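You operate a simulated robot arm through the tools that you are given. There is no shell and no other tool. Be economical: measure what you need, move in short steps, check, and stop when the job is done.

The job below is to be done with a simulated robot arm. You get a single attempt, and the scene is never put back.

TASK
Latch the silver sprung clamp in the jig, wind its wing bolt tight and stand it in the green tray.
Fine: wind it to its stop while the orange lever holds the clamp; turn the lever back; leave the other clamps alone.
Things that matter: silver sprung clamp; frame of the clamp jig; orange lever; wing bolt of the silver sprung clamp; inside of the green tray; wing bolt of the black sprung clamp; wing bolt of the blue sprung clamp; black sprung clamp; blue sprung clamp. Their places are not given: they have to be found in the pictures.

Only the result counts: the job must be done as asked and must still hold three seconds after the hand-in. Knocking over, shifting, dropping, spilling or breaking anything else fails it.

THE ROBOT
A 6-joint arm with a two-finger parallel gripper, fixed in place. Base frame: the origin is at the foot of the arm, x ahead of it, y to its left, z up; the work surface is at about z = 860. Units: mm, degrees, N and s.
With the tool pointing down near the work surface it reaches from about 260 to 680 mm from the base axis. Its first joint turns from -66.0 to 66.0 degrees. Payload 2.9 kg.
The TCP is the grasp point between the finger pads, 30 mm short of the fingertips. In the tool frame z runs along the fingers and y along their closing line. Largest opening 110 mm; finger width 20, thickness 10; the body of the gripper, 48 by 112 mm, starts 55 mm behind the TCP.
Orientation is that of the tool frame in the base frame, as [roll, pitch, yaw] about the fixed x, y, z axes, in that order (R = Rz(yaw) Ry(pitch) Rx(roll)). With the fingers straight down and closing along the base's y, the tool's x points along the base's -x, its y along +y and its z along -z.

THE INTERFACE
- The arm moves only by the tool servo_tool. Its argument "targets" is a list of rows, each a list of 7 numbers: the shift along the tool's x, y, z in mm, then the turn, a rotation vector about the tool's x, y, z in degrees, then the closure, from 0 (fully open) to 1 (shut). In form: [[tx, ty, tz, wx, wy, wz, gripper], ...]. A call has 1 to 8 rows; each row shifts and turns the commanded pose from where the row before left it, along the tool's axes as they then stand. Each row takes 0.2 s and may step no farther than 50 mm and 8.6 degrees from the row before; otherwise, or with a gripper value out of range, the whole call is refused. A pose out of reach is approached as far as the arm can. The call stops where the force on the tool passes 40 N (or 10 N more than at its start, if that is more) or the arm is blocked; 0.2 s more then pass. Each finger travels about 108 mm/s and halts on what it meets, pressing with about 29 N; the grip force reading is that of the motor and also rises with nothing between the fingers. The clock runs only during rows and for 0.2 s after the last one: add rows that do not move to give the fingers time. It gives the time, the measured TCP pose, the force on the tool (base axes), the opening and the grip force at its end, in the units of the frame above (readings bear some noise).
- Cameras (640 x 400 px; columns grow to the right, rows downward): "scene" is fixed at [85, 434.5, 1397.4]; the picture's right is [-0.74, -0.67, 0.00], its down [-0.34, 0.37, -0.86] and it looks along [0.58, -0.64, -0.51] (base axes); focal length 341 px, centre (320, 200). "wrist" rides on the gripper at [-36, 0, -57] in the tool frame; the picture's right is [0.00, -1.00, 0.00], its down [0.97, 0.00, -0.24] and it looks along [0.24, 0.00, 0.97] (tool axes); focal length 218 px, centre (320, 200).
- snapshot(camera): a new picture of that camera. It takes no simulated time.
- measure_at(camera, pixels): there is no depth. For up to 12 entries [column, row, z] of the newest picture of that camera ("zoom" is the newest enlarged one), the place [x, y] in the base frame at which the ray of that pixel passes the height z, good to about 2 mm, but the place of the scene camera against the robot may be out by one fixed shift of up to 12 mm in any direction. It takes no simulated time.
- close_up(camera, box): a new picture of the part [left, top, right, bottom] of that camera's present view, enlarged. It takes no simulated time.
- close_job(): hands the job in; it is judged then, once.

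Go step by step. Measure first, check grasps and placings, and put right what went wrong. The budget is 80 turns and 46 pictures, counting those below and the enlarged ones. Unless the task says otherwise, let go and move clear before handing in, and close with one line.

The tools are called after "Call:" as a command line: name --pt "numbers of a row" for each row, then --argument value for the rest, lists and objects as JSON in quotes. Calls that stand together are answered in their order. servo_tool: Moves the arm, as the interface text tells. Its arguments: {"type":"object","properties":{"targets":{"type":"array","items":{"type":"array","items":{"type":"number"}}}},"required":["targets"]} The other tools are called the same way: snapshot (camera) takes a picture; measure_at (camera, pixels) gives the place at which the rays of pixels pass given heights; close_up (camera, box) takes an enlarged picture of a part of a camera's view; close_job () hands the job in.

At the start:

```text
t: 0.0
tool_pos: [409.3, -111.8, 1198.0]
tool_rot: [-180.0, 0.0, 179.9]
wrist_force: [-0.2, -0.3, 0.5]
gripper_width: 109.9
finger_force: 0.1
```

scene: 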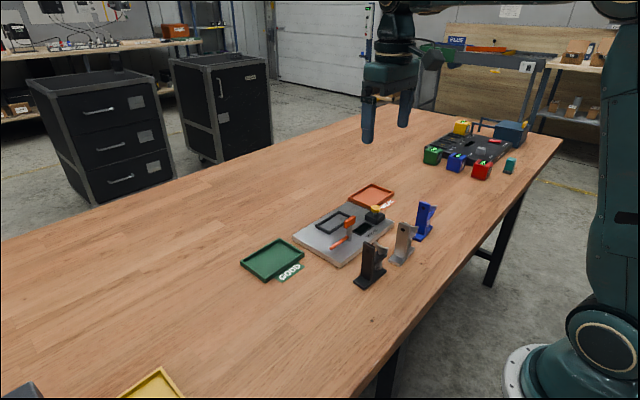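
wrist: 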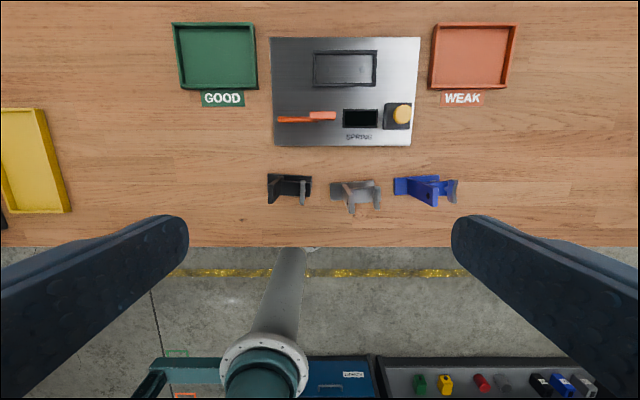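

The wrist view shows the jig plate around (345,90), with the black, silver and blue clamps in a row at row 190 and the green tray at (215,55). I'll enlarge both views to see the details.

Call:
close_up --camera "scene" --box '[230, 170, 450, 300]'

Call:
close_up --camera "wrist" --box '[250, 20, 480, 220]'

```text
2.91 times, centred on (340, 235) of scene
```

zoom: 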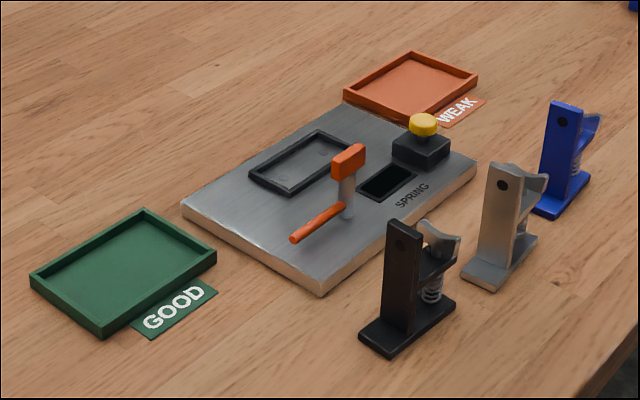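

```text
2.00 times, centred on (365, 120) of wrist
```

zoom: 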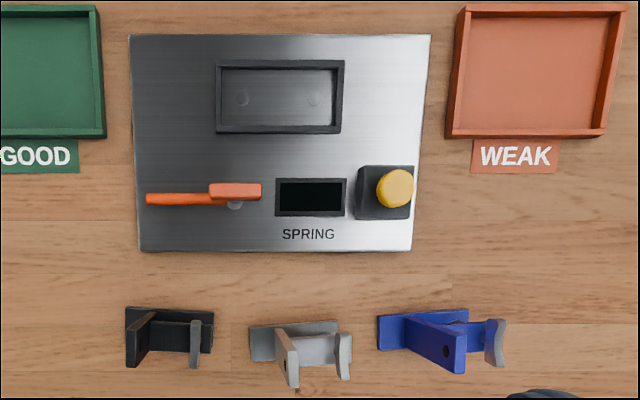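

I need positions, so I'll measure the wrist-view features at estimated heights.

Call:
snapshot --camera "wrist"

Call:
measure_at --camera "wrist" --pixels '[[331, 197, 860], [331, 183, 860], [375, 181, 860], [313, 53, 880], [376, 50, 880], [376, 86, 880], [314, 86, 880], [272, 38, 875], [412, 146, 875], [185, 30, 870], [248, 84, 870], [323, 116, 920]]'

Call:
measure_at --camera "scene" --pixels '[[389, 260, 860], [401, 266, 860], [415, 252, 860], [316, 228, 880], [330, 236, 880], [351, 220, 880], [340, 214, 880]]'

```text
41 pictures are left
```

wrist: 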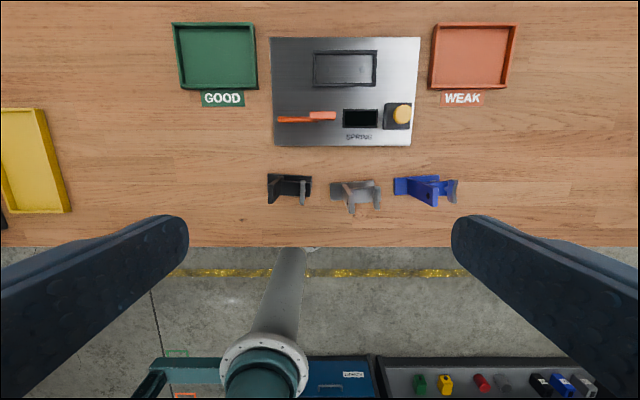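

```text
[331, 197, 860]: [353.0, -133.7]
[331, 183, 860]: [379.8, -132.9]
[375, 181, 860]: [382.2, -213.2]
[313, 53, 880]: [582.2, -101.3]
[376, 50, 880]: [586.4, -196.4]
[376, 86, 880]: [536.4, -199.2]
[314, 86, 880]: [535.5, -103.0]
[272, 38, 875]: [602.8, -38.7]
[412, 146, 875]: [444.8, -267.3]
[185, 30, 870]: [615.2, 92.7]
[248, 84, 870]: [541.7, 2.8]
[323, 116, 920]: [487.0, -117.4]
```

```text
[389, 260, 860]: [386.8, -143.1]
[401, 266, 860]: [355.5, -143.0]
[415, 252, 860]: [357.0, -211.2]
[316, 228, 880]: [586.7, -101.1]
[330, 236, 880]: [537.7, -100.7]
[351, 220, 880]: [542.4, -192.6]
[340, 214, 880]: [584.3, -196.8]
```

The silver clamp base spans about x 354–384 and y -135 to -212. I'll move lower above it for a better look.

Call:
servo_tool --pt "8 -15 40 0 0 0 0" --pt "8 -15 40 0 0 0 0" --pt "8 -15 40 0 0 0 0" --pt "7 -15 30 0 0 0 0"

Call:
snapshot --camera "wrist"

Call:
close_up --camera "scene" --box '[345, 195, 445, 295]'

```text
t: 1.0
tool_pos: [378.7, -168.0, 1045.7]
tool_rot: [-180.0, 0.1, 180.0]
wrist_force: [0.0, -0.6, 0.1]
gripper_width: 110.1
finger_force: 0.0
```

```text
40 pictures are left
```

wrist: 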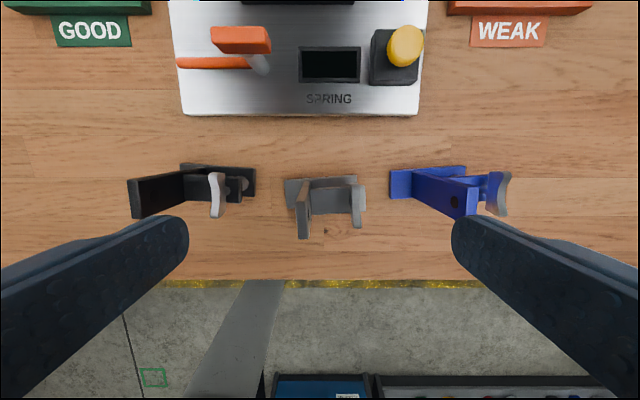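

```text
4.00 times, centred on (395, 245) of scene
```

zoom: 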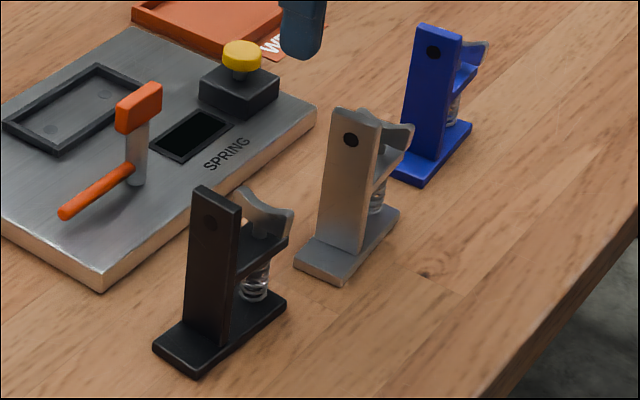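

The silver clamp has a post at its +y end, an arm toward -y, and a wing bolt with a vertical axis. Next I'll look at the jig and lever from above.

Call:
servo_tool --pt "-40 8 0 0 0 0 0" --pt "-40 8 0 0 0 0 0" --pt "-40 8 0 0 0 0 0" --pt "-40 8 0 0 0 0 0" --pt "0 0 0 0 0 0 0"

Call:
snapshot --camera "wrist"

Call:
close_up --camera "scene" --box '[285, 180, 405, 280]'

```text
t: 2.2
tool_pos: [537.6, -136.9, 1049.2]
tool_rot: [180.0, 0.1, 180.0]
wrist_force: [-0.5, -0.2, 0.4]
gripper_width: 109.9
finger_force: 0.0
```

```text
38 pictures are left
```

wrist: 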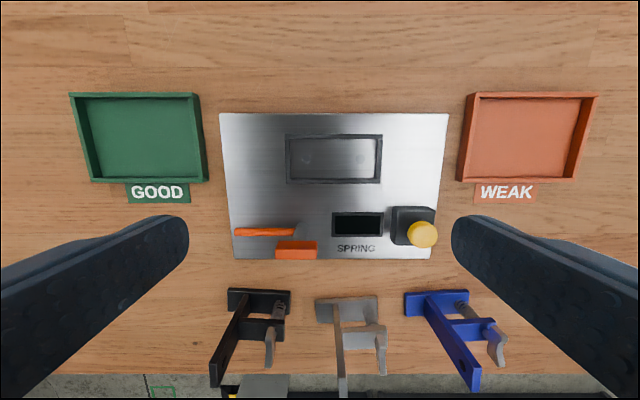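

```text
4.00 times, centred on (345, 230) of scene
```

zoom: 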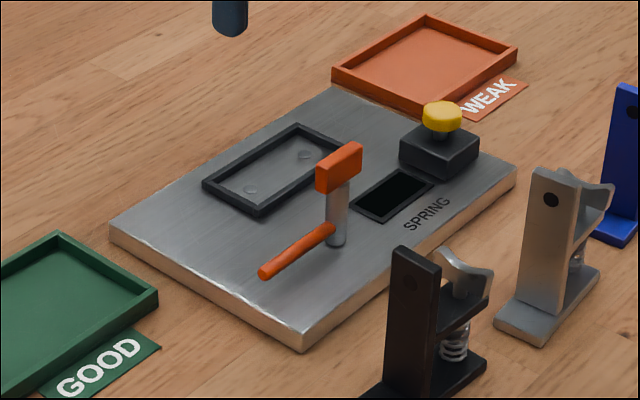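

The lever pivots at about (485,-117). Its low rod points to +y and is about 70 mm long, and the knob on top is at z≈935. Turning it clockwise 90° lays the rod over the +y lip of a clamp in the nest. Next I'll look at the silver clamp from straight above.

Call:
measure_at --camera "wrist" --pixels '[[286, 135, 882], [382, 134, 882], [381, 183, 882], [286, 184, 882], [292, 139, 878], [376, 139, 878], [376, 179, 878], [236, 232, 888], [277, 259, 935], [317, 259, 935], [277, 249, 935], [317, 249, 935]]'

Call:
close_up --camera "wrist" --box '[215, 105, 455, 265]'

Call:
servo_tool --pt "42 -7 0 0 0 0 0" --pt "42 -7 0 0 0 0 0" --pt "41 -7 0 0 0 0 0" --pt "40 -7 0 0 0 0 0" --pt "40 -7 0 0 0 0 0" --pt "0 0 0 0 0 0 0"

Call:
close_up --camera "wrist" --box '[230, 80, 410, 240]'

```text
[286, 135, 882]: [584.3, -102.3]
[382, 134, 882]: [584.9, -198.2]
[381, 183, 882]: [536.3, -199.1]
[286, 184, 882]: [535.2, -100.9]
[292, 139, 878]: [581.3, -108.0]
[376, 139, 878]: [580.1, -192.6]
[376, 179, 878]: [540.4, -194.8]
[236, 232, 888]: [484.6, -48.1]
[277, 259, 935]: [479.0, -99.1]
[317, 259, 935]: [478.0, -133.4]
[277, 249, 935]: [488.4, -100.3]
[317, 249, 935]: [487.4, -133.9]
```

```text
2.50 times, centred on (335, 185) of wrist
```

zoom: 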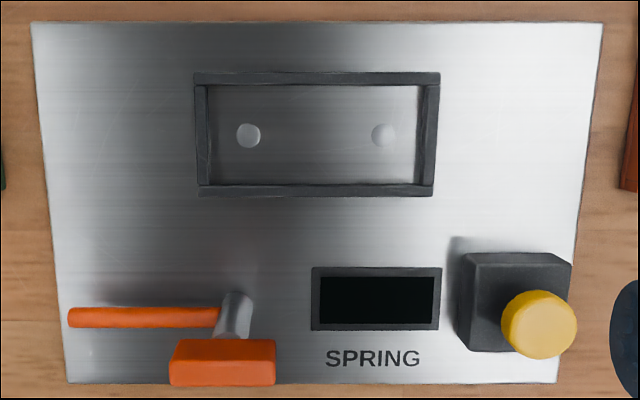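

```text
t: 3.6
tool_pos: [332.4, -176.1, 1050.1]
tool_rot: [-180.0, 0.0, -180.0]
wrist_force: [-0.2, -0.9, -0.2]
gripper_width: 110.2
finger_force: 0.1
```

```text
2.50 times, centred on (320, 160) of wrist
```

zoom: 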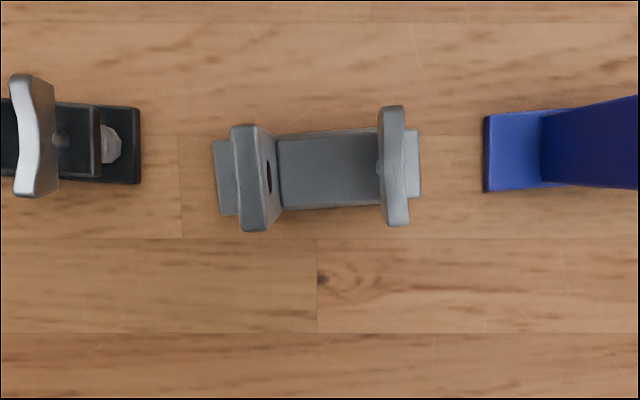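

The nest interior spans about x 540–580 and y -108 to -193. The silver clamp is yawed about 4.6° counter-clockwise, as the arm edges from (280,136) to (378,128) show. I'll measure the clamp features in this zoom.

Call:
measure_at --camera "zoom" --pixels '[[213, 141, 868], [220, 216, 868], [416, 130, 868], [421, 197, 868], [231, 126, 955], [241, 231, 955], [256, 124, 955], [270, 231, 955], [379, 108, 935], [388, 225, 935], [403, 106, 935], [410, 225, 935]]'

Call:
close_up --camera "scene" --box '[375, 200, 445, 280]'

```text
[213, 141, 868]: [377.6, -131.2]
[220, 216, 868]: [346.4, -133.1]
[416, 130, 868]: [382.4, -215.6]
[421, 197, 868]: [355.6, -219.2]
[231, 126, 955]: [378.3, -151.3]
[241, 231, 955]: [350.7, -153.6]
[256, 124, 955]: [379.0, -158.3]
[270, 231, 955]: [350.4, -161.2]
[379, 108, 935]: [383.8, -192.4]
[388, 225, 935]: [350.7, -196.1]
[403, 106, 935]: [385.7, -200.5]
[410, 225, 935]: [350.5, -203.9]
```

```text
5.00 times, centred on (410, 240) of scene
```

zoom: 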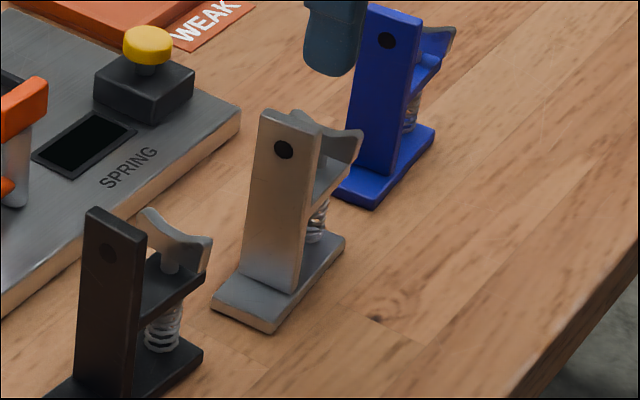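

The silver post is centred at about (364.6,-156) with its top at z≈957. The wing tips are at z≈934, near y=-198. I'll yaw +4.6°, part-close the fingers and hover above the post to check.

Call:
servo_tool --pt "0 0 0 0 0 -4.6 0.3" --pt "-16.7 8.7 0 0 0 0 0.6" --pt "-17 8.7 20 0 0 0 0.64" --pt "0 0 25 0 0 0 0.64" --pt "0 0 0 0 0 0 0.64" --pt "0 0 0 0 0 0 0.64"

Call:
snapshot --camera "wrist"

Call:
close_up --camera "scene" --box '[345, 185, 445, 275]'

```text
t: 5.0
tool_pos: [365.4, -157.0, 1004.5]
tool_rot: [179.9, 0.0, -175.4]
wrist_force: [-0.3, 0.5, 0.2]
gripper_width: 39.7
finger_force: 0.2
```

```text
33 pictures are left
```

wrist: 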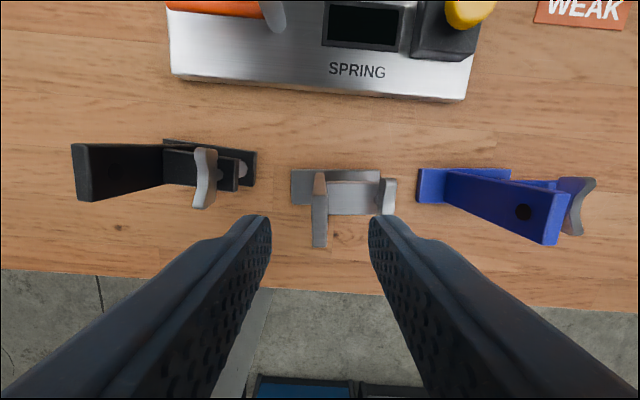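

```text
4.44 times, centred on (395, 230) of scene
```

zoom: 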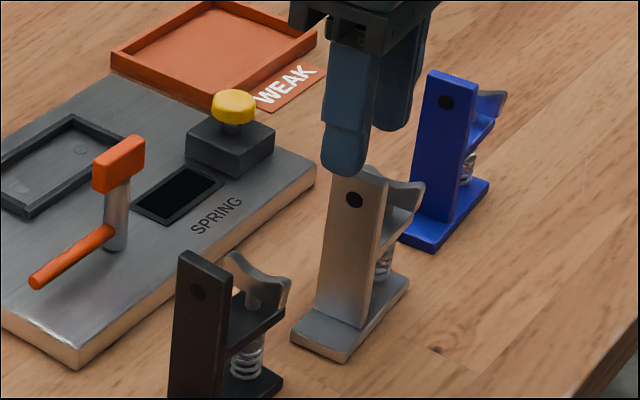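

The post sits at columns 312–327, centred between the fingers, and the wing at 388 is clear. I'll descend and grip.

Call:
servo_tool --pt "0 0 26 0 0 0 0.64" --pt "0 0 26 0 0 0 0.64" --pt "0 0 0 0 0 0 0.64" --pt "0 0 0 0 0 0 0.8" --pt "0 0 0 0 0 0 1" --pt "0 0 0 0 0 0 1" --pt "0 0 0 0 0 0 1"

Call:
snapshot --camera "wrist"

```text
t: 6.6
tool_pos: [364.0, -155.6, 949.9]
tool_rot: [-179.9, 0.0, -175.3]
wrist_force: [-0.1, 0.5, -0.6]
gripper_width: 7.8
finger_force: 28.8
```

```text
31 pictures are left
```

wrist: 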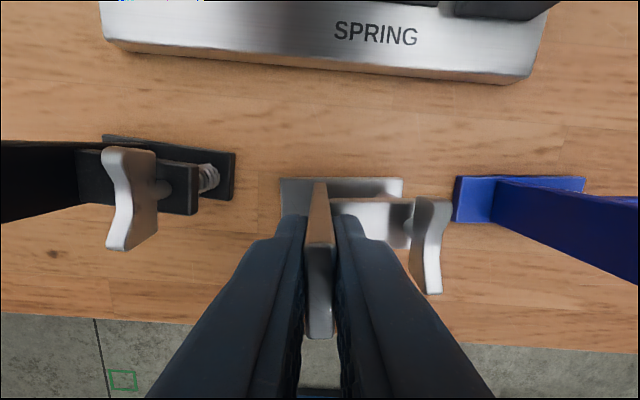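

The grip holds the post at 7.8 mm. I'll lift it 110 mm, turn back to yaw 0 and carry it above the nest.

Call:
servo_tool --pt "0 0 -15 0 0 0 1" --pt "0 0 -30 0 0 0 1" --pt "0 0 -35 0 0 0 1" --pt "0 0 -30 0 0 0 1" --pt "0 0 0 0 0 4.7 1" --pt "0 0 0 0 0 0 1"

Call:
snapshot --camera "wrist"

```text
t: 8.0
tool_pos: [364.1, -156.6, 1061.9]
tool_rot: [-180.0, 0.0, 179.9]
wrist_force: [-0.8, 0.2, -2.5]
gripper_width: 7.6
finger_force: 29.4
```

```text
30 pictures are left
```

wrist: 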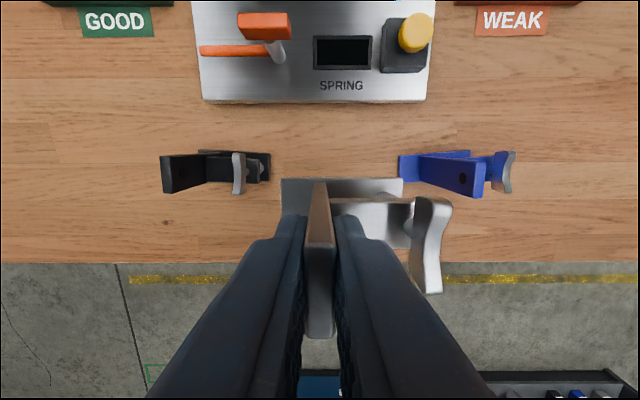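

The clamp is held firmly and hangs straight. I'll measure its base edge in this view (base top at z≈979) to get its offset from the tool.

Call:
measure_at --camera "wrist" --pixels '[[281, 179, 979], [403, 178, 979], [281, 179, 971], [403, 178, 971]]'

Call:
servo_tool --pt "-40 5 0 0 0 0 1" --pt "-40 5 0 0 0 0 1" --pt "-40 5 0 0 0 0 1" --pt "-40 5 0 0 0 0 1" --pt "-36 5 0 0 0 0 1" --pt "0 0 0 0 0 0 1"

Call:
snapshot --camera "wrist"

```text
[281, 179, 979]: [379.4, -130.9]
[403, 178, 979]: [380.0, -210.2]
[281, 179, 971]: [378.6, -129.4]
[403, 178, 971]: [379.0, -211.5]
```

```text
t: 9.4
tool_pos: [563.2, -129.3, 1063.9]
tool_rot: [180.0, 0.0, 179.9]
wrist_force: [-0.2, -1.2, -2.5]
gripper_width: 7.7
finger_force: 28.9
```

```text
29 pictures are left
```

wrist: 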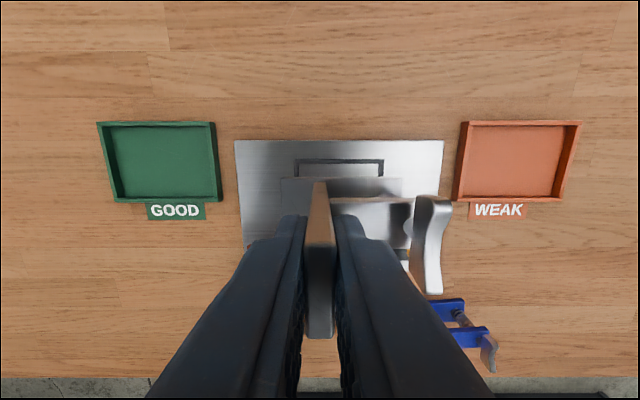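

The base spans +26 to -54 mm in y about the tool, centred at -14 mm. I'll re-measure the nest in this view to set the target.

Call:
measure_at --camera "wrist" --pixels '[[295, 160, 882], [384, 160, 882], [300, 164, 880], [378, 164, 880]]'

Call:
servo_tool --pt "3 -7 20 0 0 0 1" --pt "0 0 25 0 0 0 1" --pt "0 0 20 0 0 0 1" --pt "0 0 0 0 0 0 1"

Call:
close_up --camera "wrist" --box '[220, 100, 460, 250]'

Call:
close_up --camera "scene" --box '[280, 170, 400, 270]'

```text
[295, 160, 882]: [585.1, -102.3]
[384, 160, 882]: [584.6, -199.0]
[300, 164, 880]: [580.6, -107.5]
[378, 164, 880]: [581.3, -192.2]
```

```text
t: 10.4
tool_pos: [558.9, -137.0, 996.3]
tool_rot: [-180.0, 0.0, 179.9]
wrist_force: [-0.2, -0.4, -2.5]
gripper_width: 7.7
finger_force: 28.5
```

```text
2.67 times, centred on (340, 175) of wrist
```

zoom: 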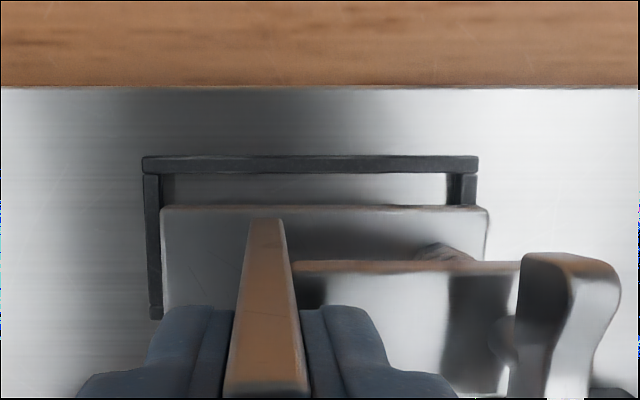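

```text
4.00 times, centred on (340, 220) of scene
```

zoom: 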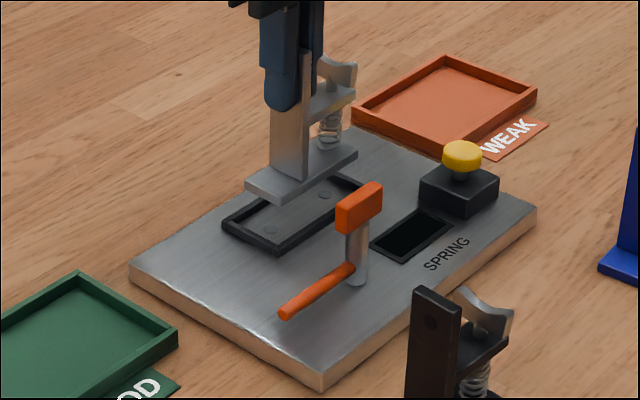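

The base hovers just above the nest. I'll compare its corners with the nest's inner edges.

Call:
measure_at --camera "zoom" --pixels '[[162, 208, 914], [488, 210, 914], [161, 174, 882], [448, 174, 882], [143, 157, 882], [478, 157, 882], [162, 174, 876], [450, 174, 876]]'

```text
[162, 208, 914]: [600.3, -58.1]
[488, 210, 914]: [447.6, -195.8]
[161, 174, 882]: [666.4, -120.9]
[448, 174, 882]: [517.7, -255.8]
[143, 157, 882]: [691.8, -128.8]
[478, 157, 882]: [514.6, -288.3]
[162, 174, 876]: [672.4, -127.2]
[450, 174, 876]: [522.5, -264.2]
```

The base is centred at (560,-151) and the nest at (560.3,-150), so only a tiny correction is needed. I'll descend in steps until contact.

Call:
servo_tool --pt "-0.5 1 10 0 0 0 1" --pt "0 0 10 0 0 0 1" --pt "0 0 4 0 0 0 1" --pt "0 0 2 0 0 0 1" --pt "0 0 2 0 0 0 1" --pt "0 0 0 0 0 0 1"

Call:
close_up --camera "scene" --box '[280, 170, 400, 270]'

```text
t: 11.8
tool_pos: [558.2, -135.5, 969.3]
tool_rot: [-180.0, 0.1, -180.0]
wrist_force: [1.1, 1.4, -1.7]
gripper_width: 7.6
finger_force: 28.6
```

```text
4.00 times, centred on (340, 220) of scene
```

zoom: 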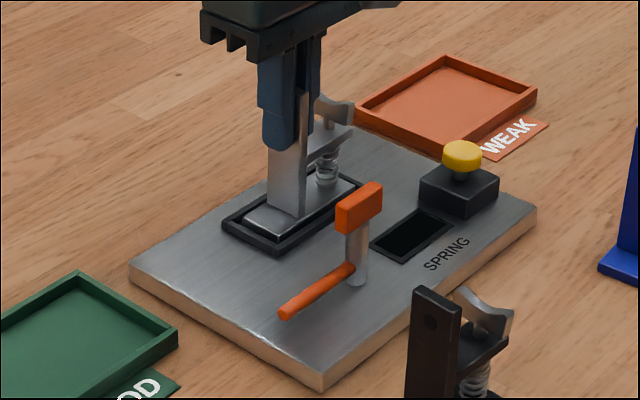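

The base sits within the nest walls, with its bottom at about 879 and no contact force yet. I'll lower it in 1–2 mm steps.

Call:
servo_tool --pt "0 0 1.5 0 0 0 1" --pt "0 0 1.5 0 0 0 1" --pt "0 0 0 0 0 0 1"

```text
t: 12.6
tool_pos: [557.4, -135.2, 964.5]
tool_rot: [-180.0, 0.2, 179.8]
wrist_force: [-2.1, 0.1, 8.2]
gripper_width: 8.0
finger_force: 29.1
```

Contact reads about 8 N with the base bottom at about 874.6, so it's on the nest floor. I'll release and rise.

Call:
servo_tool --pt "0 0 0 0 0 0 0.68" --pt "0 0 0 0 0 0 0.68" --pt "0 0 0 0 0 0 0.68" --pt "0 0 -30 0 0 0 0.68" --pt "0 0 -40 0 0 0 0.68" --pt "40 0 -10 0 0 0 0.68" --pt "0 0 0 0 0 0 0.68"

Call:
snapshot --camera "wrist"

Call:
close_up --camera "scene" --box '[280, 170, 400, 270]'

```text
t: 14.2
tool_pos: [517.9, -136.1, 1044.2]
tool_rot: [-180.0, 0.0, 179.9]
wrist_force: [0.3, 0.4, -0.1]
gripper_width: 35.1
finger_force: 0.0
```

```text
25 pictures are left
```

wrist: 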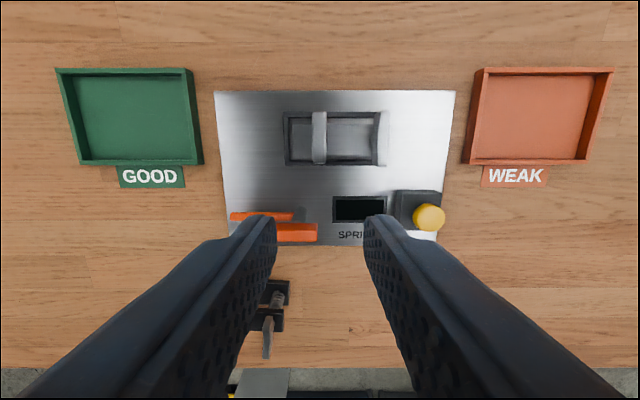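

```text
4.00 times, centred on (340, 220) of scene
```

zoom: 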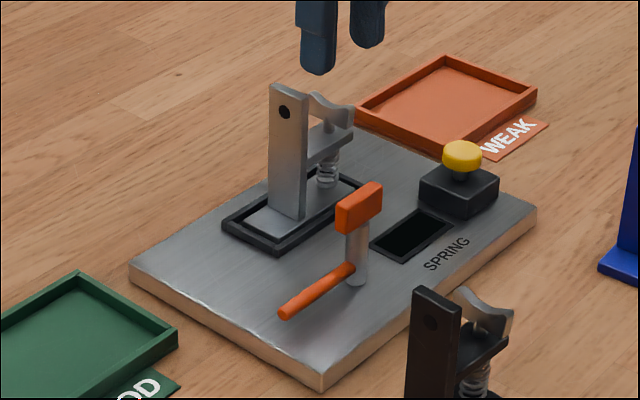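

The clamp is seated square in the nest. Next I'll turn the hand by tool -90° so the fingers close along x on the lever knob at about (483,-116.5).

Call:
servo_tool --pt "0 0 0 0 0 -8.5 0.6" --pt "0 0 0 0 0 -8.5 0.6" --pt "0 0 0 0 0 -8.5 0.6" --pt "0 0 0 0 0 -8.5 0.6" --pt "0 0 0 0 0 -8.5 0.6" --pt "0 0 0 0 0 -8.5 0.6" --pt "0 0 0 0 0 -8.5 0.6" --pt "0 0 0 0 0 -8.5 0.6"

Call:
servo_tool --pt "0 0 0 0 0 -8 0.6" --pt "0 0 0 0 0 -8 0.6" --pt "0 0 0 0 0 -6 0.6" --pt "-19.6 34.6 0 0 0 0 0.6" --pt "0 0 20 0 0 0 0.6" --pt "0 0 20 0 0 0 0.6" --pt "0 0 0 0 0 0 0.6"

Call:
snapshot --camera "wrist"

Call:
close_up --camera "scene" --box '[280, 170, 400, 270]'

```text
t: 16.0
tool_pos: [517.4, -136.0, 1043.5]
tool_rot: [-180.0, 0.0, -112.0]
wrist_force: [0.4, 0.4, 0.2]
gripper_width: 44.2
finger_force: 0.0
```

```text
t: 17.6
tool_pos: [483.1, -118.1, 1003.5]
tool_rot: [180.0, 0.1, -90.1]
wrist_force: [0.1, -0.4, -0.6]
gripper_width: 43.9
finger_force: 0.0
```

```text
23 pictures are left
```

wrist: 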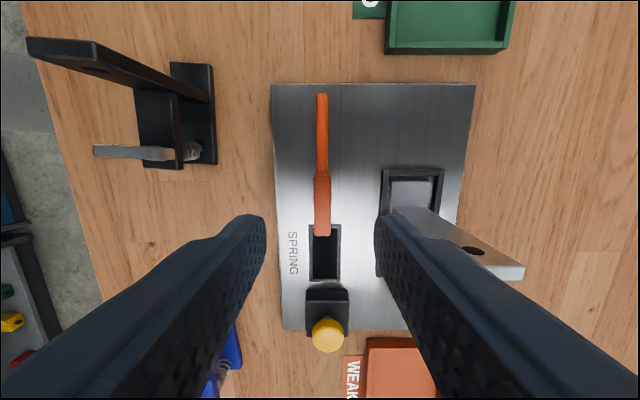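

```text
4.00 times, centred on (340, 220) of scene
```

zoom: 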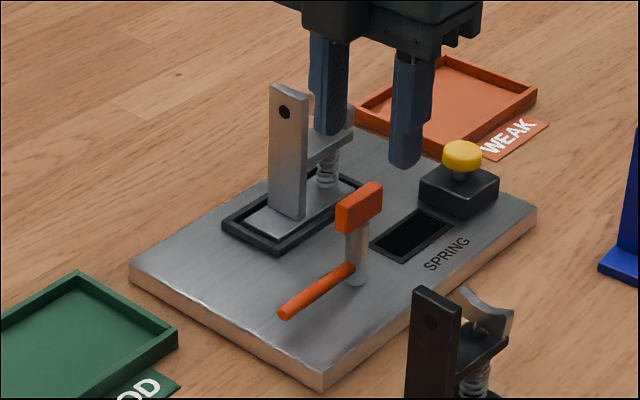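

The knob at columns 314–330 is centred between the fingers. I'll descend to z≈940 and grip it.

Call:
servo_tool --pt "0 -1 22 0 0 0 0.6" --pt "0 0 22 0 0 0 0.6" --pt "0 0 18 0 0 0 0.6" --pt "0 0 0 0 0 0 0.8" --pt "0 0 0 0 0 0 1" --pt "0 0 0 0 0 0 1" --pt "0 0 0 0 0 0 1"

Call:
snapshot --camera "wrist"

```text
t: 19.2
tool_pos: [485.5, -115.1, 941.6]
tool_rot: [179.9, 0.0, -90.1]
wrist_force: [-8.9, 0.1, -1.3]
gripper_width: 13.3
finger_force: 45.0
```

```text
21 pictures are left
```

wrist: 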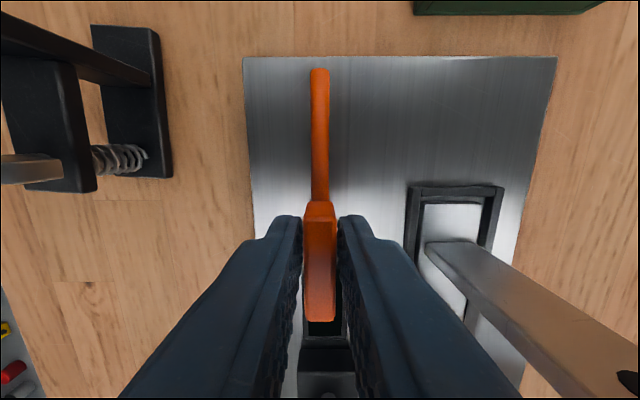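

Gripped at 13.3 mm with a small side force. I'll ease off 1 mm and start turning clockwise.

Call:
servo_tool --pt "0 1 0 0 0 0 1" --pt "0 0 0 0 0 6 1" --pt "0 0 0 0 0 8 1" --pt "0 0 0 0 0 8 1" --pt "0 0 0 0 0 0 1"

Call:
close_up --camera "scene" --box '[280, 170, 400, 270]'

```text
t: 20.4
tool_pos: [484.8, -115.3, 941.7]
tool_rot: [-179.8, 0.1, -111.9]
wrist_force: [17.6, 16.9, -22.8]
gripper_width: 13.4
finger_force: 45.6
```

```text
4.00 times, centred on (340, 220) of scene
```

zoom: 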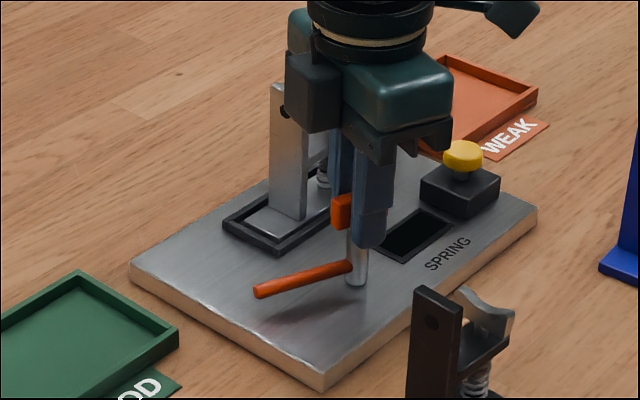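

The rod has turned about 22° with it, but forces have built up (17, 17, -23). I'll ease the hand along the force and re-read.

Call:
servo_tool --pt "-1.3 -0.55 1 0 0 0 1" --pt "0 0 0 0 0 0 1"

```text
t: 21.0
tool_pos: [485.2, -116.6, 941.4]
tool_rot: [-180.0, 0.1, -112.1]
wrist_force: [9.3, 5.9, -8.1]
gripper_width: 13.5
finger_force: 44.9
```

Easing worked. I'll correct a little more and continue turning in small steps.

Call:
servo_tool --pt "-0.9 -0.6 0.5 0 0 0 1" --pt "0 0 0 0 0 8 1" --pt "0 0 0 0 0 8 1" --pt "0 0 0 0 0 0 1"

```text
t: 22.0
tool_pos: [485.4, -114.0, 942.0]
tool_rot: [-179.8, -0.1, -128.3]
wrist_force: [-2.3, 2.4, 10.7]
gripper_width: 13.4
finger_force: 45.0
```

Forces are small and the yaw has reached -128°. I'll keep turning.

Call:
servo_tool --pt "0 0 -0.5 0 0 8 1" --pt "0 0 0 0 0 8 1" --pt "0 0 0 0 0 8 1" --pt "0 0 0 0 0 0 1"

Call:
close_up --camera "scene" --box '[280, 170, 400, 270]'

```text
t: 23.0
tool_pos: [485.7, -114.8, 941.3]
tool_rot: [-179.9, 0.1, -152.2]
wrist_force: [7.7, -5.8, -2.6]
gripper_width: 13.3
finger_force: 45.1
```

```text
4.00 times, centred on (340, 220) of scene
```

zoom: 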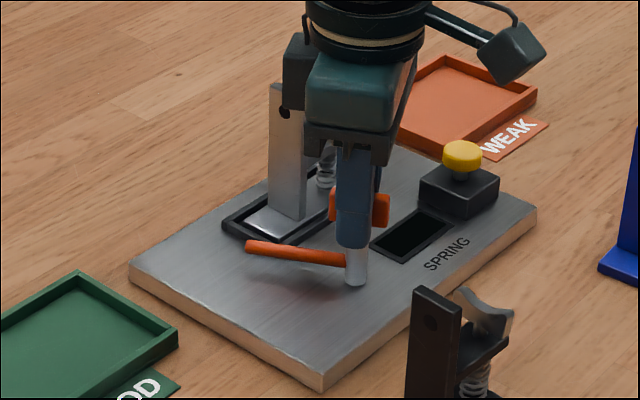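

The rod is now swinging towards the clamp's lip. I'll turn the last 28° or so in steps.

Call:
servo_tool --pt "0 0 0 0 0 8 1" --pt "0 0 0 0 0 8 1" --pt "0 0 0 0 0 6 1" --pt "0 0 0 0 0 0 1"

Call:
close_up --camera "scene" --box '[280, 170, 400, 270]'

```text
t: 24.0
tool_pos: [485.7, -115.9, 942.1]
tool_rot: [-180.0, 0.1, -174.3]
wrist_force: [3.5, -11.9, -4.9]
gripper_width: 13.4
finger_force: 44.7
```

```text
4.00 times, centred on (340, 220) of scene
```

zoom: 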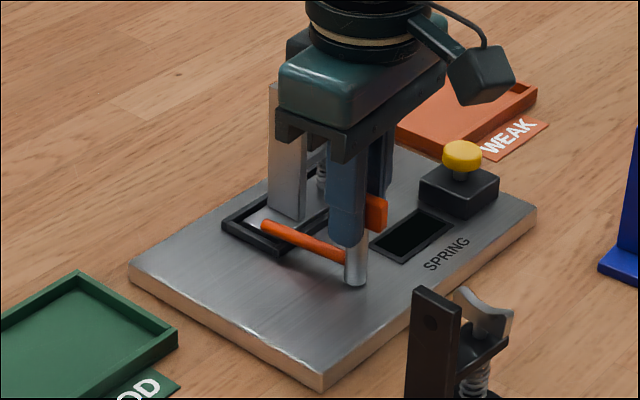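

The rod is over the lip. I'll turn the last 6°, then a little more to feel for a stop.

Call:
servo_tool --pt "0 -0.8 0 0 0 5.7 1" --pt "0 0 0 0 0 0 1" --pt "0 0 0 0 0 3 1" --pt "0 0 0 0 0 0 1"

Call:
snapshot --camera "wrist"

```text
t: 25.0
tool_pos: [486.1, -115.9, 942.3]
tool_rot: [179.9, 0.0, 177.2]
wrist_force: [3.5, -3.5, 1.3]
gripper_width: 13.3
finger_force: 44.4
```

```text
17 pictures are left
```

wrist: 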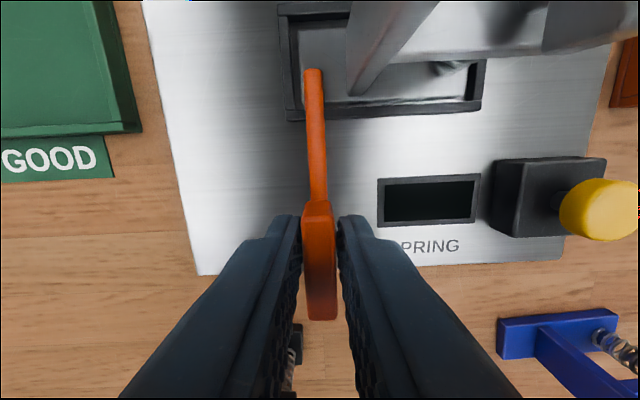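

The rod lies over the clamp's lip, with its tip at (312,72), and forces are low, so the clamp is held. I'll release, rise and move above the wing bolt at about (558,-177.5).

Call:
servo_tool --pt "0 0 0 0 0 0 0.7" --pt "0 0 0 0 0 0 0.7" --pt "0 0 -40 0 0 0 0.75" --pt "0 0 -45 0 0 -2.8 0.77" --pt "-36 -30 0 0 0 0 0.77" --pt "-36 -31 0 0 0 0 0.77" --pt "0 0 0 0 0 0 0.77"

Call:
snapshot --camera "wrist"

Call:
close_up --camera "scene" --box '[290, 170, 390, 250]'

```text
t: 26.6
tool_pos: [556.9, -176.7, 1028.4]
tool_rot: [-180.0, 0.0, 180.0]
wrist_force: [-0.4, -1.1, 0.0]
gripper_width: 25.2
finger_force: 0.0
```

```text
16 pictures are left
```

wrist: 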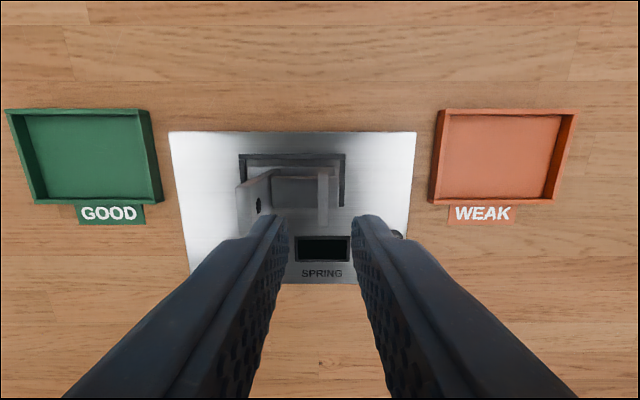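

```text
5.00 times, centred on (340, 210) of scene
```

zoom: 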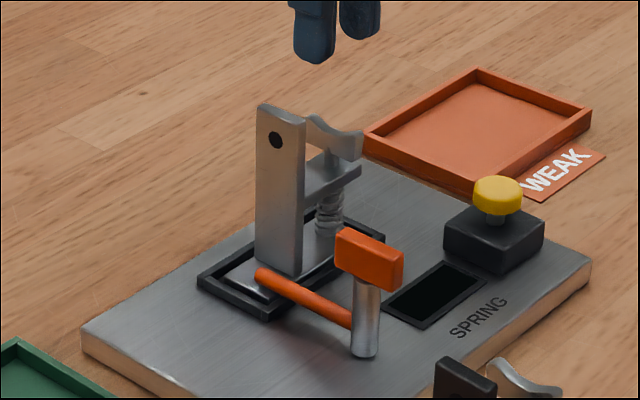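

The wing shows at columns 317–328, just right of centre. I'll measure it.

Call:
close_up --camera "wrist" --box '[260, 140, 380, 240]'

```text
4.00 times, centred on (320, 190) of wrist
```

zoom: 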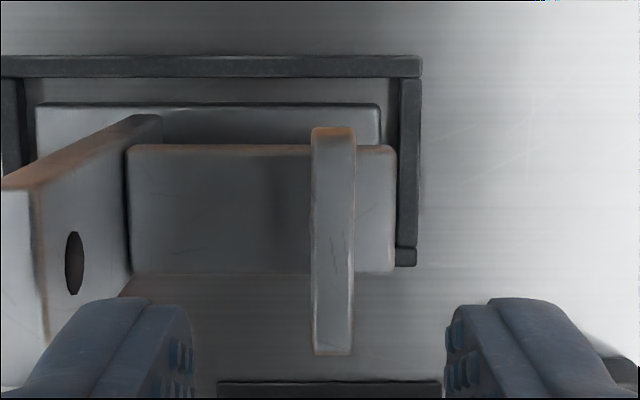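

Call:
measure_at --camera "zoom" --pixels '[[333, 128, 946], [334, 355, 948], [312, 240, 946], [354, 240, 946], [128, 145, 930], [390, 145, 930], [392, 275, 930], [128, 272, 930]]'

```text
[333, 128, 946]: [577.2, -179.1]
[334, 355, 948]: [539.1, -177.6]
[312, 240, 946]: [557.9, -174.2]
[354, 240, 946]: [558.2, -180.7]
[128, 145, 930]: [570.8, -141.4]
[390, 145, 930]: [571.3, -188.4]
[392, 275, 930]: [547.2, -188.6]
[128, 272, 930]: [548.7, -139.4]
```

The wing is centred at (558.2,-178), about 38 mm long and 6 mm thick. I'll centre on it and descend carefully until just above the arm.

Call:
servo_tool --pt "-1.2 -1.2 20 0 0 0 0.77" --pt "0 0 20 0 0 0 0.77" --pt "0 0 15 0 0 0 0.77" --pt "0 0 3 0 0 0 0.77" --pt "0 0 0 0 0 0 0.77"

Call:
close_up --camera "scene" --box '[310, 170, 370, 230]'

```text
t: 27.8
tool_pos: [558.7, -175.4, 968.8]
tool_rot: [180.0, 0.1, 180.0]
wrist_force: [0.2, 0.6, 0.3]
gripper_width: 25.2
finger_force: 0.0
```

```text
6.67 times, centred on (340, 200) of scene
```

zoom: 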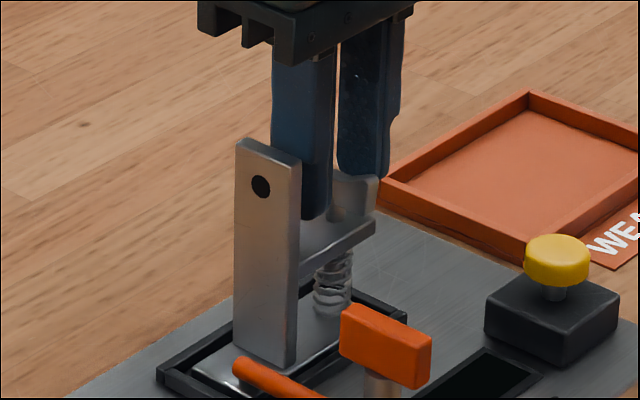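

The tips are beside the wing, a little above the arm. I'll go 2 mm lower, close on the wing, and check the load.

Call:
servo_tool --pt "0 0 1.5 0 0 0 0.77" --pt "0 0 1 0 0 0 0.77" --pt "0 0 0 0 0 0 0.9" --pt "0 0 0 0 0 0 1" --pt "0 0 0 0 0 0 1"

```text
t: 29.0
tool_pos: [557.4, -177.3, 966.3]
tool_rot: [180.0, 0.0, 180.0]
wrist_force: [0.4, -1.0, 0.1]
gripper_width: 6.3
finger_force: 28.5
```

The wing is gripped at 6.3 mm with no side load. I'll turn clockwise, starting with 32°.

Call:
servo_tool --pt "0 0 0 0 0 8 1" --pt "0 0 0 0 0 8 1" --pt "0 0 0 0 0 8 1" --pt "0 0 0 0 0 8 1" --pt "0 0 0 0 0 0 1"

Call:
close_up --camera "wrist" --box '[220, 100, 420, 340]'

```text
t: 30.2
tool_pos: [558.7, -179.5, 966.3]
tool_rot: [-180.0, 0.0, 147.9]
wrist_force: [-0.1, -0.3, 0.9]
gripper_width: 6.2
finger_force: 28.9
```

```text
1.67 times, centred on (320, 220) of wrist
```

zoom: 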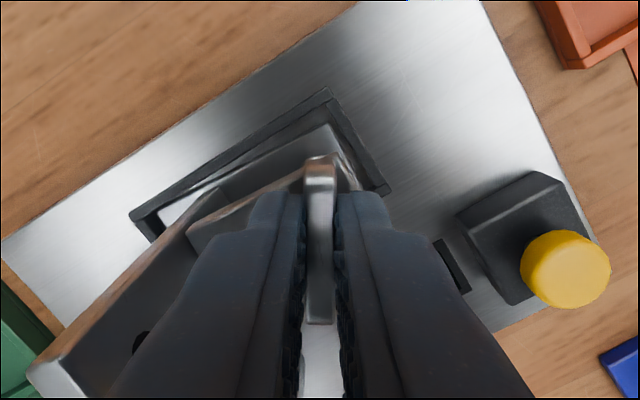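

The wing turns freely with the fingers. I'll continue clockwise.

Call:
servo_tool --pt "0 0 0 0 0 8 1" --pt "0 0 0 0 0 8 1" --pt "0 0 0 0 0 8 1" --pt "0 0 0 0 0 8 1" --pt "0 0 0 0 0 8 1" --pt "0 0 0 0 0 8 1" --pt "0 0 0 0 0 8 1" --pt "0 0 0 0 0 0 1"

```text
t: 32.0
tool_pos: [558.8, -178.2, 966.9]
tool_rot: [180.0, 0.0, 91.9]
wrist_force: [0.3, -1.1, 0.1]
gripper_width: 6.2
finger_force: 28.9
```

Turned 88° with no resistance. I'll continue.

Call:
servo_tool --pt "0 0 0 0 0 8 1" --pt "0 0 0 0 0 8 1" --pt "0 0 0 0 0 8 1" --pt "0 0 0 0 0 8 1" --pt "0 0 0 0 0 8 1" --pt "0 0 0 0 0 8 1" --pt "0 0 0 0 0 8 1" --pt "0 0 0 0 0 0 1"

Call:
close_up --camera "wrist" --box '[220, 100, 420, 340]'

```text
t: 33.8
tool_pos: [558.1, -178.2, 966.0]
tool_rot: [-180.0, 0.0, 35.9]
wrist_force: [-0.3, -0.7, 0.6]
gripper_width: 5.8
finger_force: 29.4
```

```text
1.67 times, centred on (320, 220) of wrist
```

zoom: 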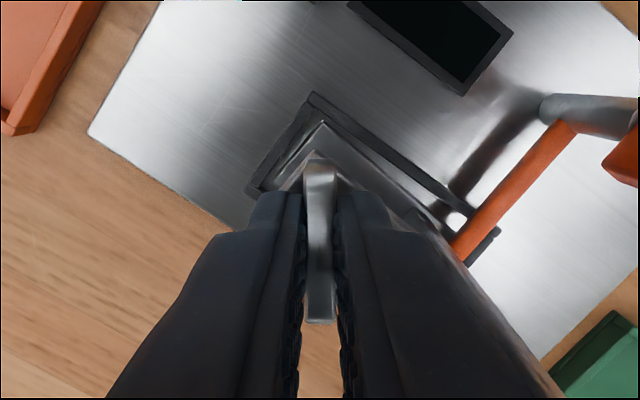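

The wing still follows at 144°. I'll continue.

Call:
servo_tool --pt "0 0 0 0 0 8 1" --pt "0 0 0 0 0 8 1" --pt "0 0 0 0 0 8 1" --pt "0 0 0 0 0 8 1" --pt "0 0 0 0 0 4 1" --pt "0 0 0 0 0 0 1"

```text
t: 35.2
tool_pos: [559.7, -177.0, 966.6]
tool_rot: [-179.9, 0.0, 0.0]
wrist_force: [-1.5, 2.5, -6.3]
gripper_width: 14.7
finger_force: 29.0
```

The opening jumped to 14.7 mm, so the wing may have met its stop and the fingers been wedged open. I'll look.

Call:
close_up --camera "wrist" --box '[220, 100, 420, 340]'

```text
1.67 times, centred on (320, 220) of wrist
```

zoom: 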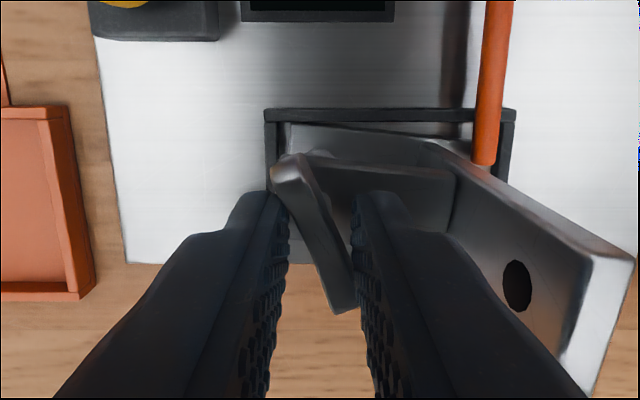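

The wing stopped at about 155° and sits skewed about 25° between the fingers. I'll open slightly, turn back 25°, regrip aligned and test for any remaining winding.

Call:
servo_tool --pt "0 0 0 0 0 0 0.77" --pt "0 0 0 0 0 -8 0.77" --pt "0 0 0 0 0 -8 0.77" --pt "0 0 0 0 0 -8 0.77" --pt "0 0 0 0 0 0 1" --pt "0 0 0 0 0 0 1" --pt "0 0 0 0 0 0 1"

Call:
close_up --camera "wrist" --box '[220, 100, 420, 340]'

```text
t: 36.8
tool_pos: [558.6, -177.9, 965.5]
tool_rot: [-180.0, 0.0, 24.0]
wrist_force: [-0.3, 0.7, -0.8]
gripper_width: 6.4
finger_force: 28.7
```

```text
1.67 times, centred on (320, 220) of wrist
```

zoom: 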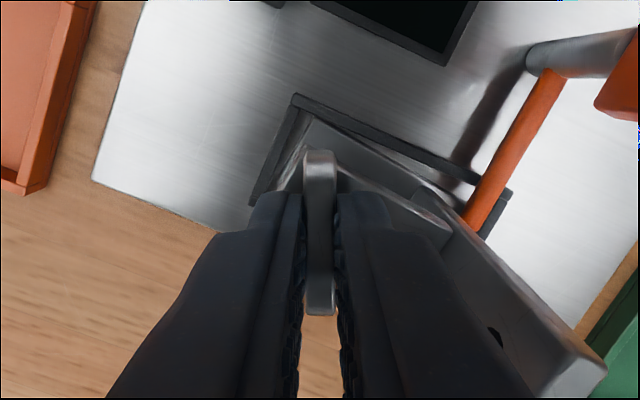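

Regripped and aligned at yaw 24°. I'll try another 10° clockwise in small steps to confirm the stop.

Call:
servo_tool --pt "0 0 0 0 0 5 1" --pt "0 0 0 0 0 5 1" --pt "0 0 0 0 0 0 1" --pt "0 0 0 0 0 0 1"

Call:
close_up --camera "wrist" --box '[220, 100, 420, 340]'

```text
t: 37.8
tool_pos: [558.6, -177.4, 966.4]
tool_rot: [-179.9, -0.1, 14.0]
wrist_force: [1.4, 4.9, 6.9]
gripper_width: 9.2
finger_force: 29.3
```

```text
1.67 times, centred on (320, 220) of wrist
```

zoom: 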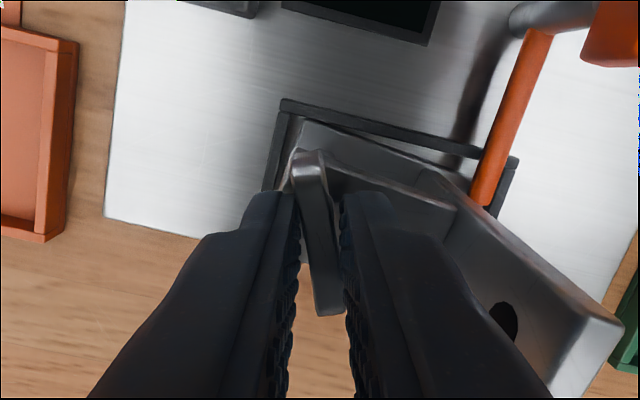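

The wing doesn't move and the fingers slip by about 9° at the same angle, so the bolt is at its stop. I'll release, rise and return to above the lever knob.

Call:
servo_tool --pt "0 0 0 0 0 0 0.77" --pt "0 0 0 0 0 0 0.77" --pt "0 0 -30 0 0 0 0.77" --pt "0 0 -35 0 0 7 0.7" --pt "0 0 0 0 0 7 0.6" --pt "-37 -31 0 0 0 0 0.6" --pt "-36 -31 0 0 0 0 0.6" --pt "0 0 0 0 0 0 0.6"

Call:
snapshot --camera "wrist"

Call:
close_up --camera "scene" --box '[290, 170, 390, 250]'

```text
t: 39.6
tool_pos: [486.3, -118.8, 1029.5]
tool_rot: [-180.0, 0.0, 0.0]
wrist_force: [0.3, -0.1, -0.6]
gripper_width: 44.0
finger_force: 0.1
```

```text
7 pictures are left
```

wrist: 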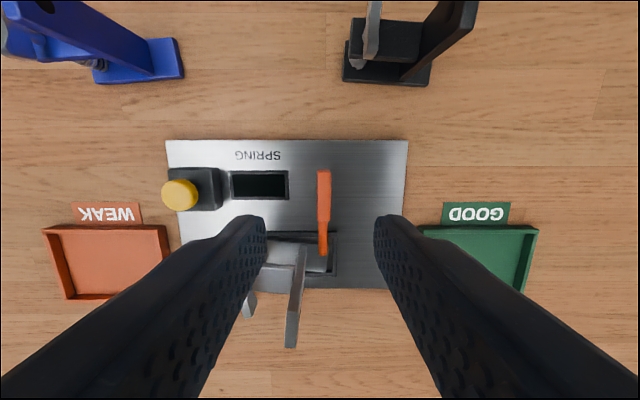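

```text
5.00 times, centred on (340, 210) of scene
```

zoom: 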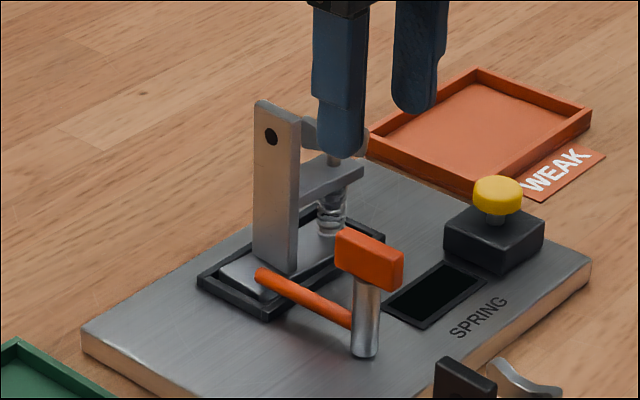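

The rod still lies on the lip, and the knob at columns 317–331 is about 2 mm to +y of the tool. I'll shift, descend to z≈942 and grip it.

Call:
servo_tool --pt "-0.5 -2 30 0 0 0 0.6" --pt "0 0 30 0 0 0 0.6" --pt "0 0 27 0 0 0 0.6" --pt "0 0 0 0 0 0 0.8" --pt "0 0 0 0 0 0 1" --pt "0 0 0 0 0 0 1" --pt "0 0 0 0 0 0 1"

```text
t: 41.2
tool_pos: [487.2, -116.5, 943.3]
tool_rot: [-180.0, 0.0, 0.0]
wrist_force: [1.6, -6.2, -7.7]
gripper_width: 13.5
finger_force: 45.0
```

Gripped. I'll ease along the small force and turn counter-clockwise.

Call:
servo_tool --pt "0 0.6 0.4 0 0 0 1" --pt "0 0 0 0 0 -7 1" --pt "0 0 0 0 0 -8 1" --pt "0 0 0 0 0 -8 1" --pt "0 0 0 0 0 0 1"

```text
t: 42.4
tool_pos: [486.3, -114.7, 943.5]
tool_rot: [-180.0, 0.0, 23.1]
wrist_force: [0.2, -4.3, -0.9]
gripper_width: 13.5
finger_force: 44.7
```

Smooth so far. I'll continue turning the lever back.

Call:
servo_tool --pt "0 0 0 0 0 -8 1" --pt "0 0 0 0 0 -8 1" --pt "0 0 0 0 0 -8 1" --pt "0 0 0 0 0 -8 1" --pt "0 0 0 0 0 0 1"

```text
t: 43.6
tool_pos: [486.0, -114.7, 942.8]
tool_rot: [180.0, 0.1, 55.1]
wrist_force: [0.6, -0.9, -0.9]
gripper_width: 13.2
finger_force: 45.5
```

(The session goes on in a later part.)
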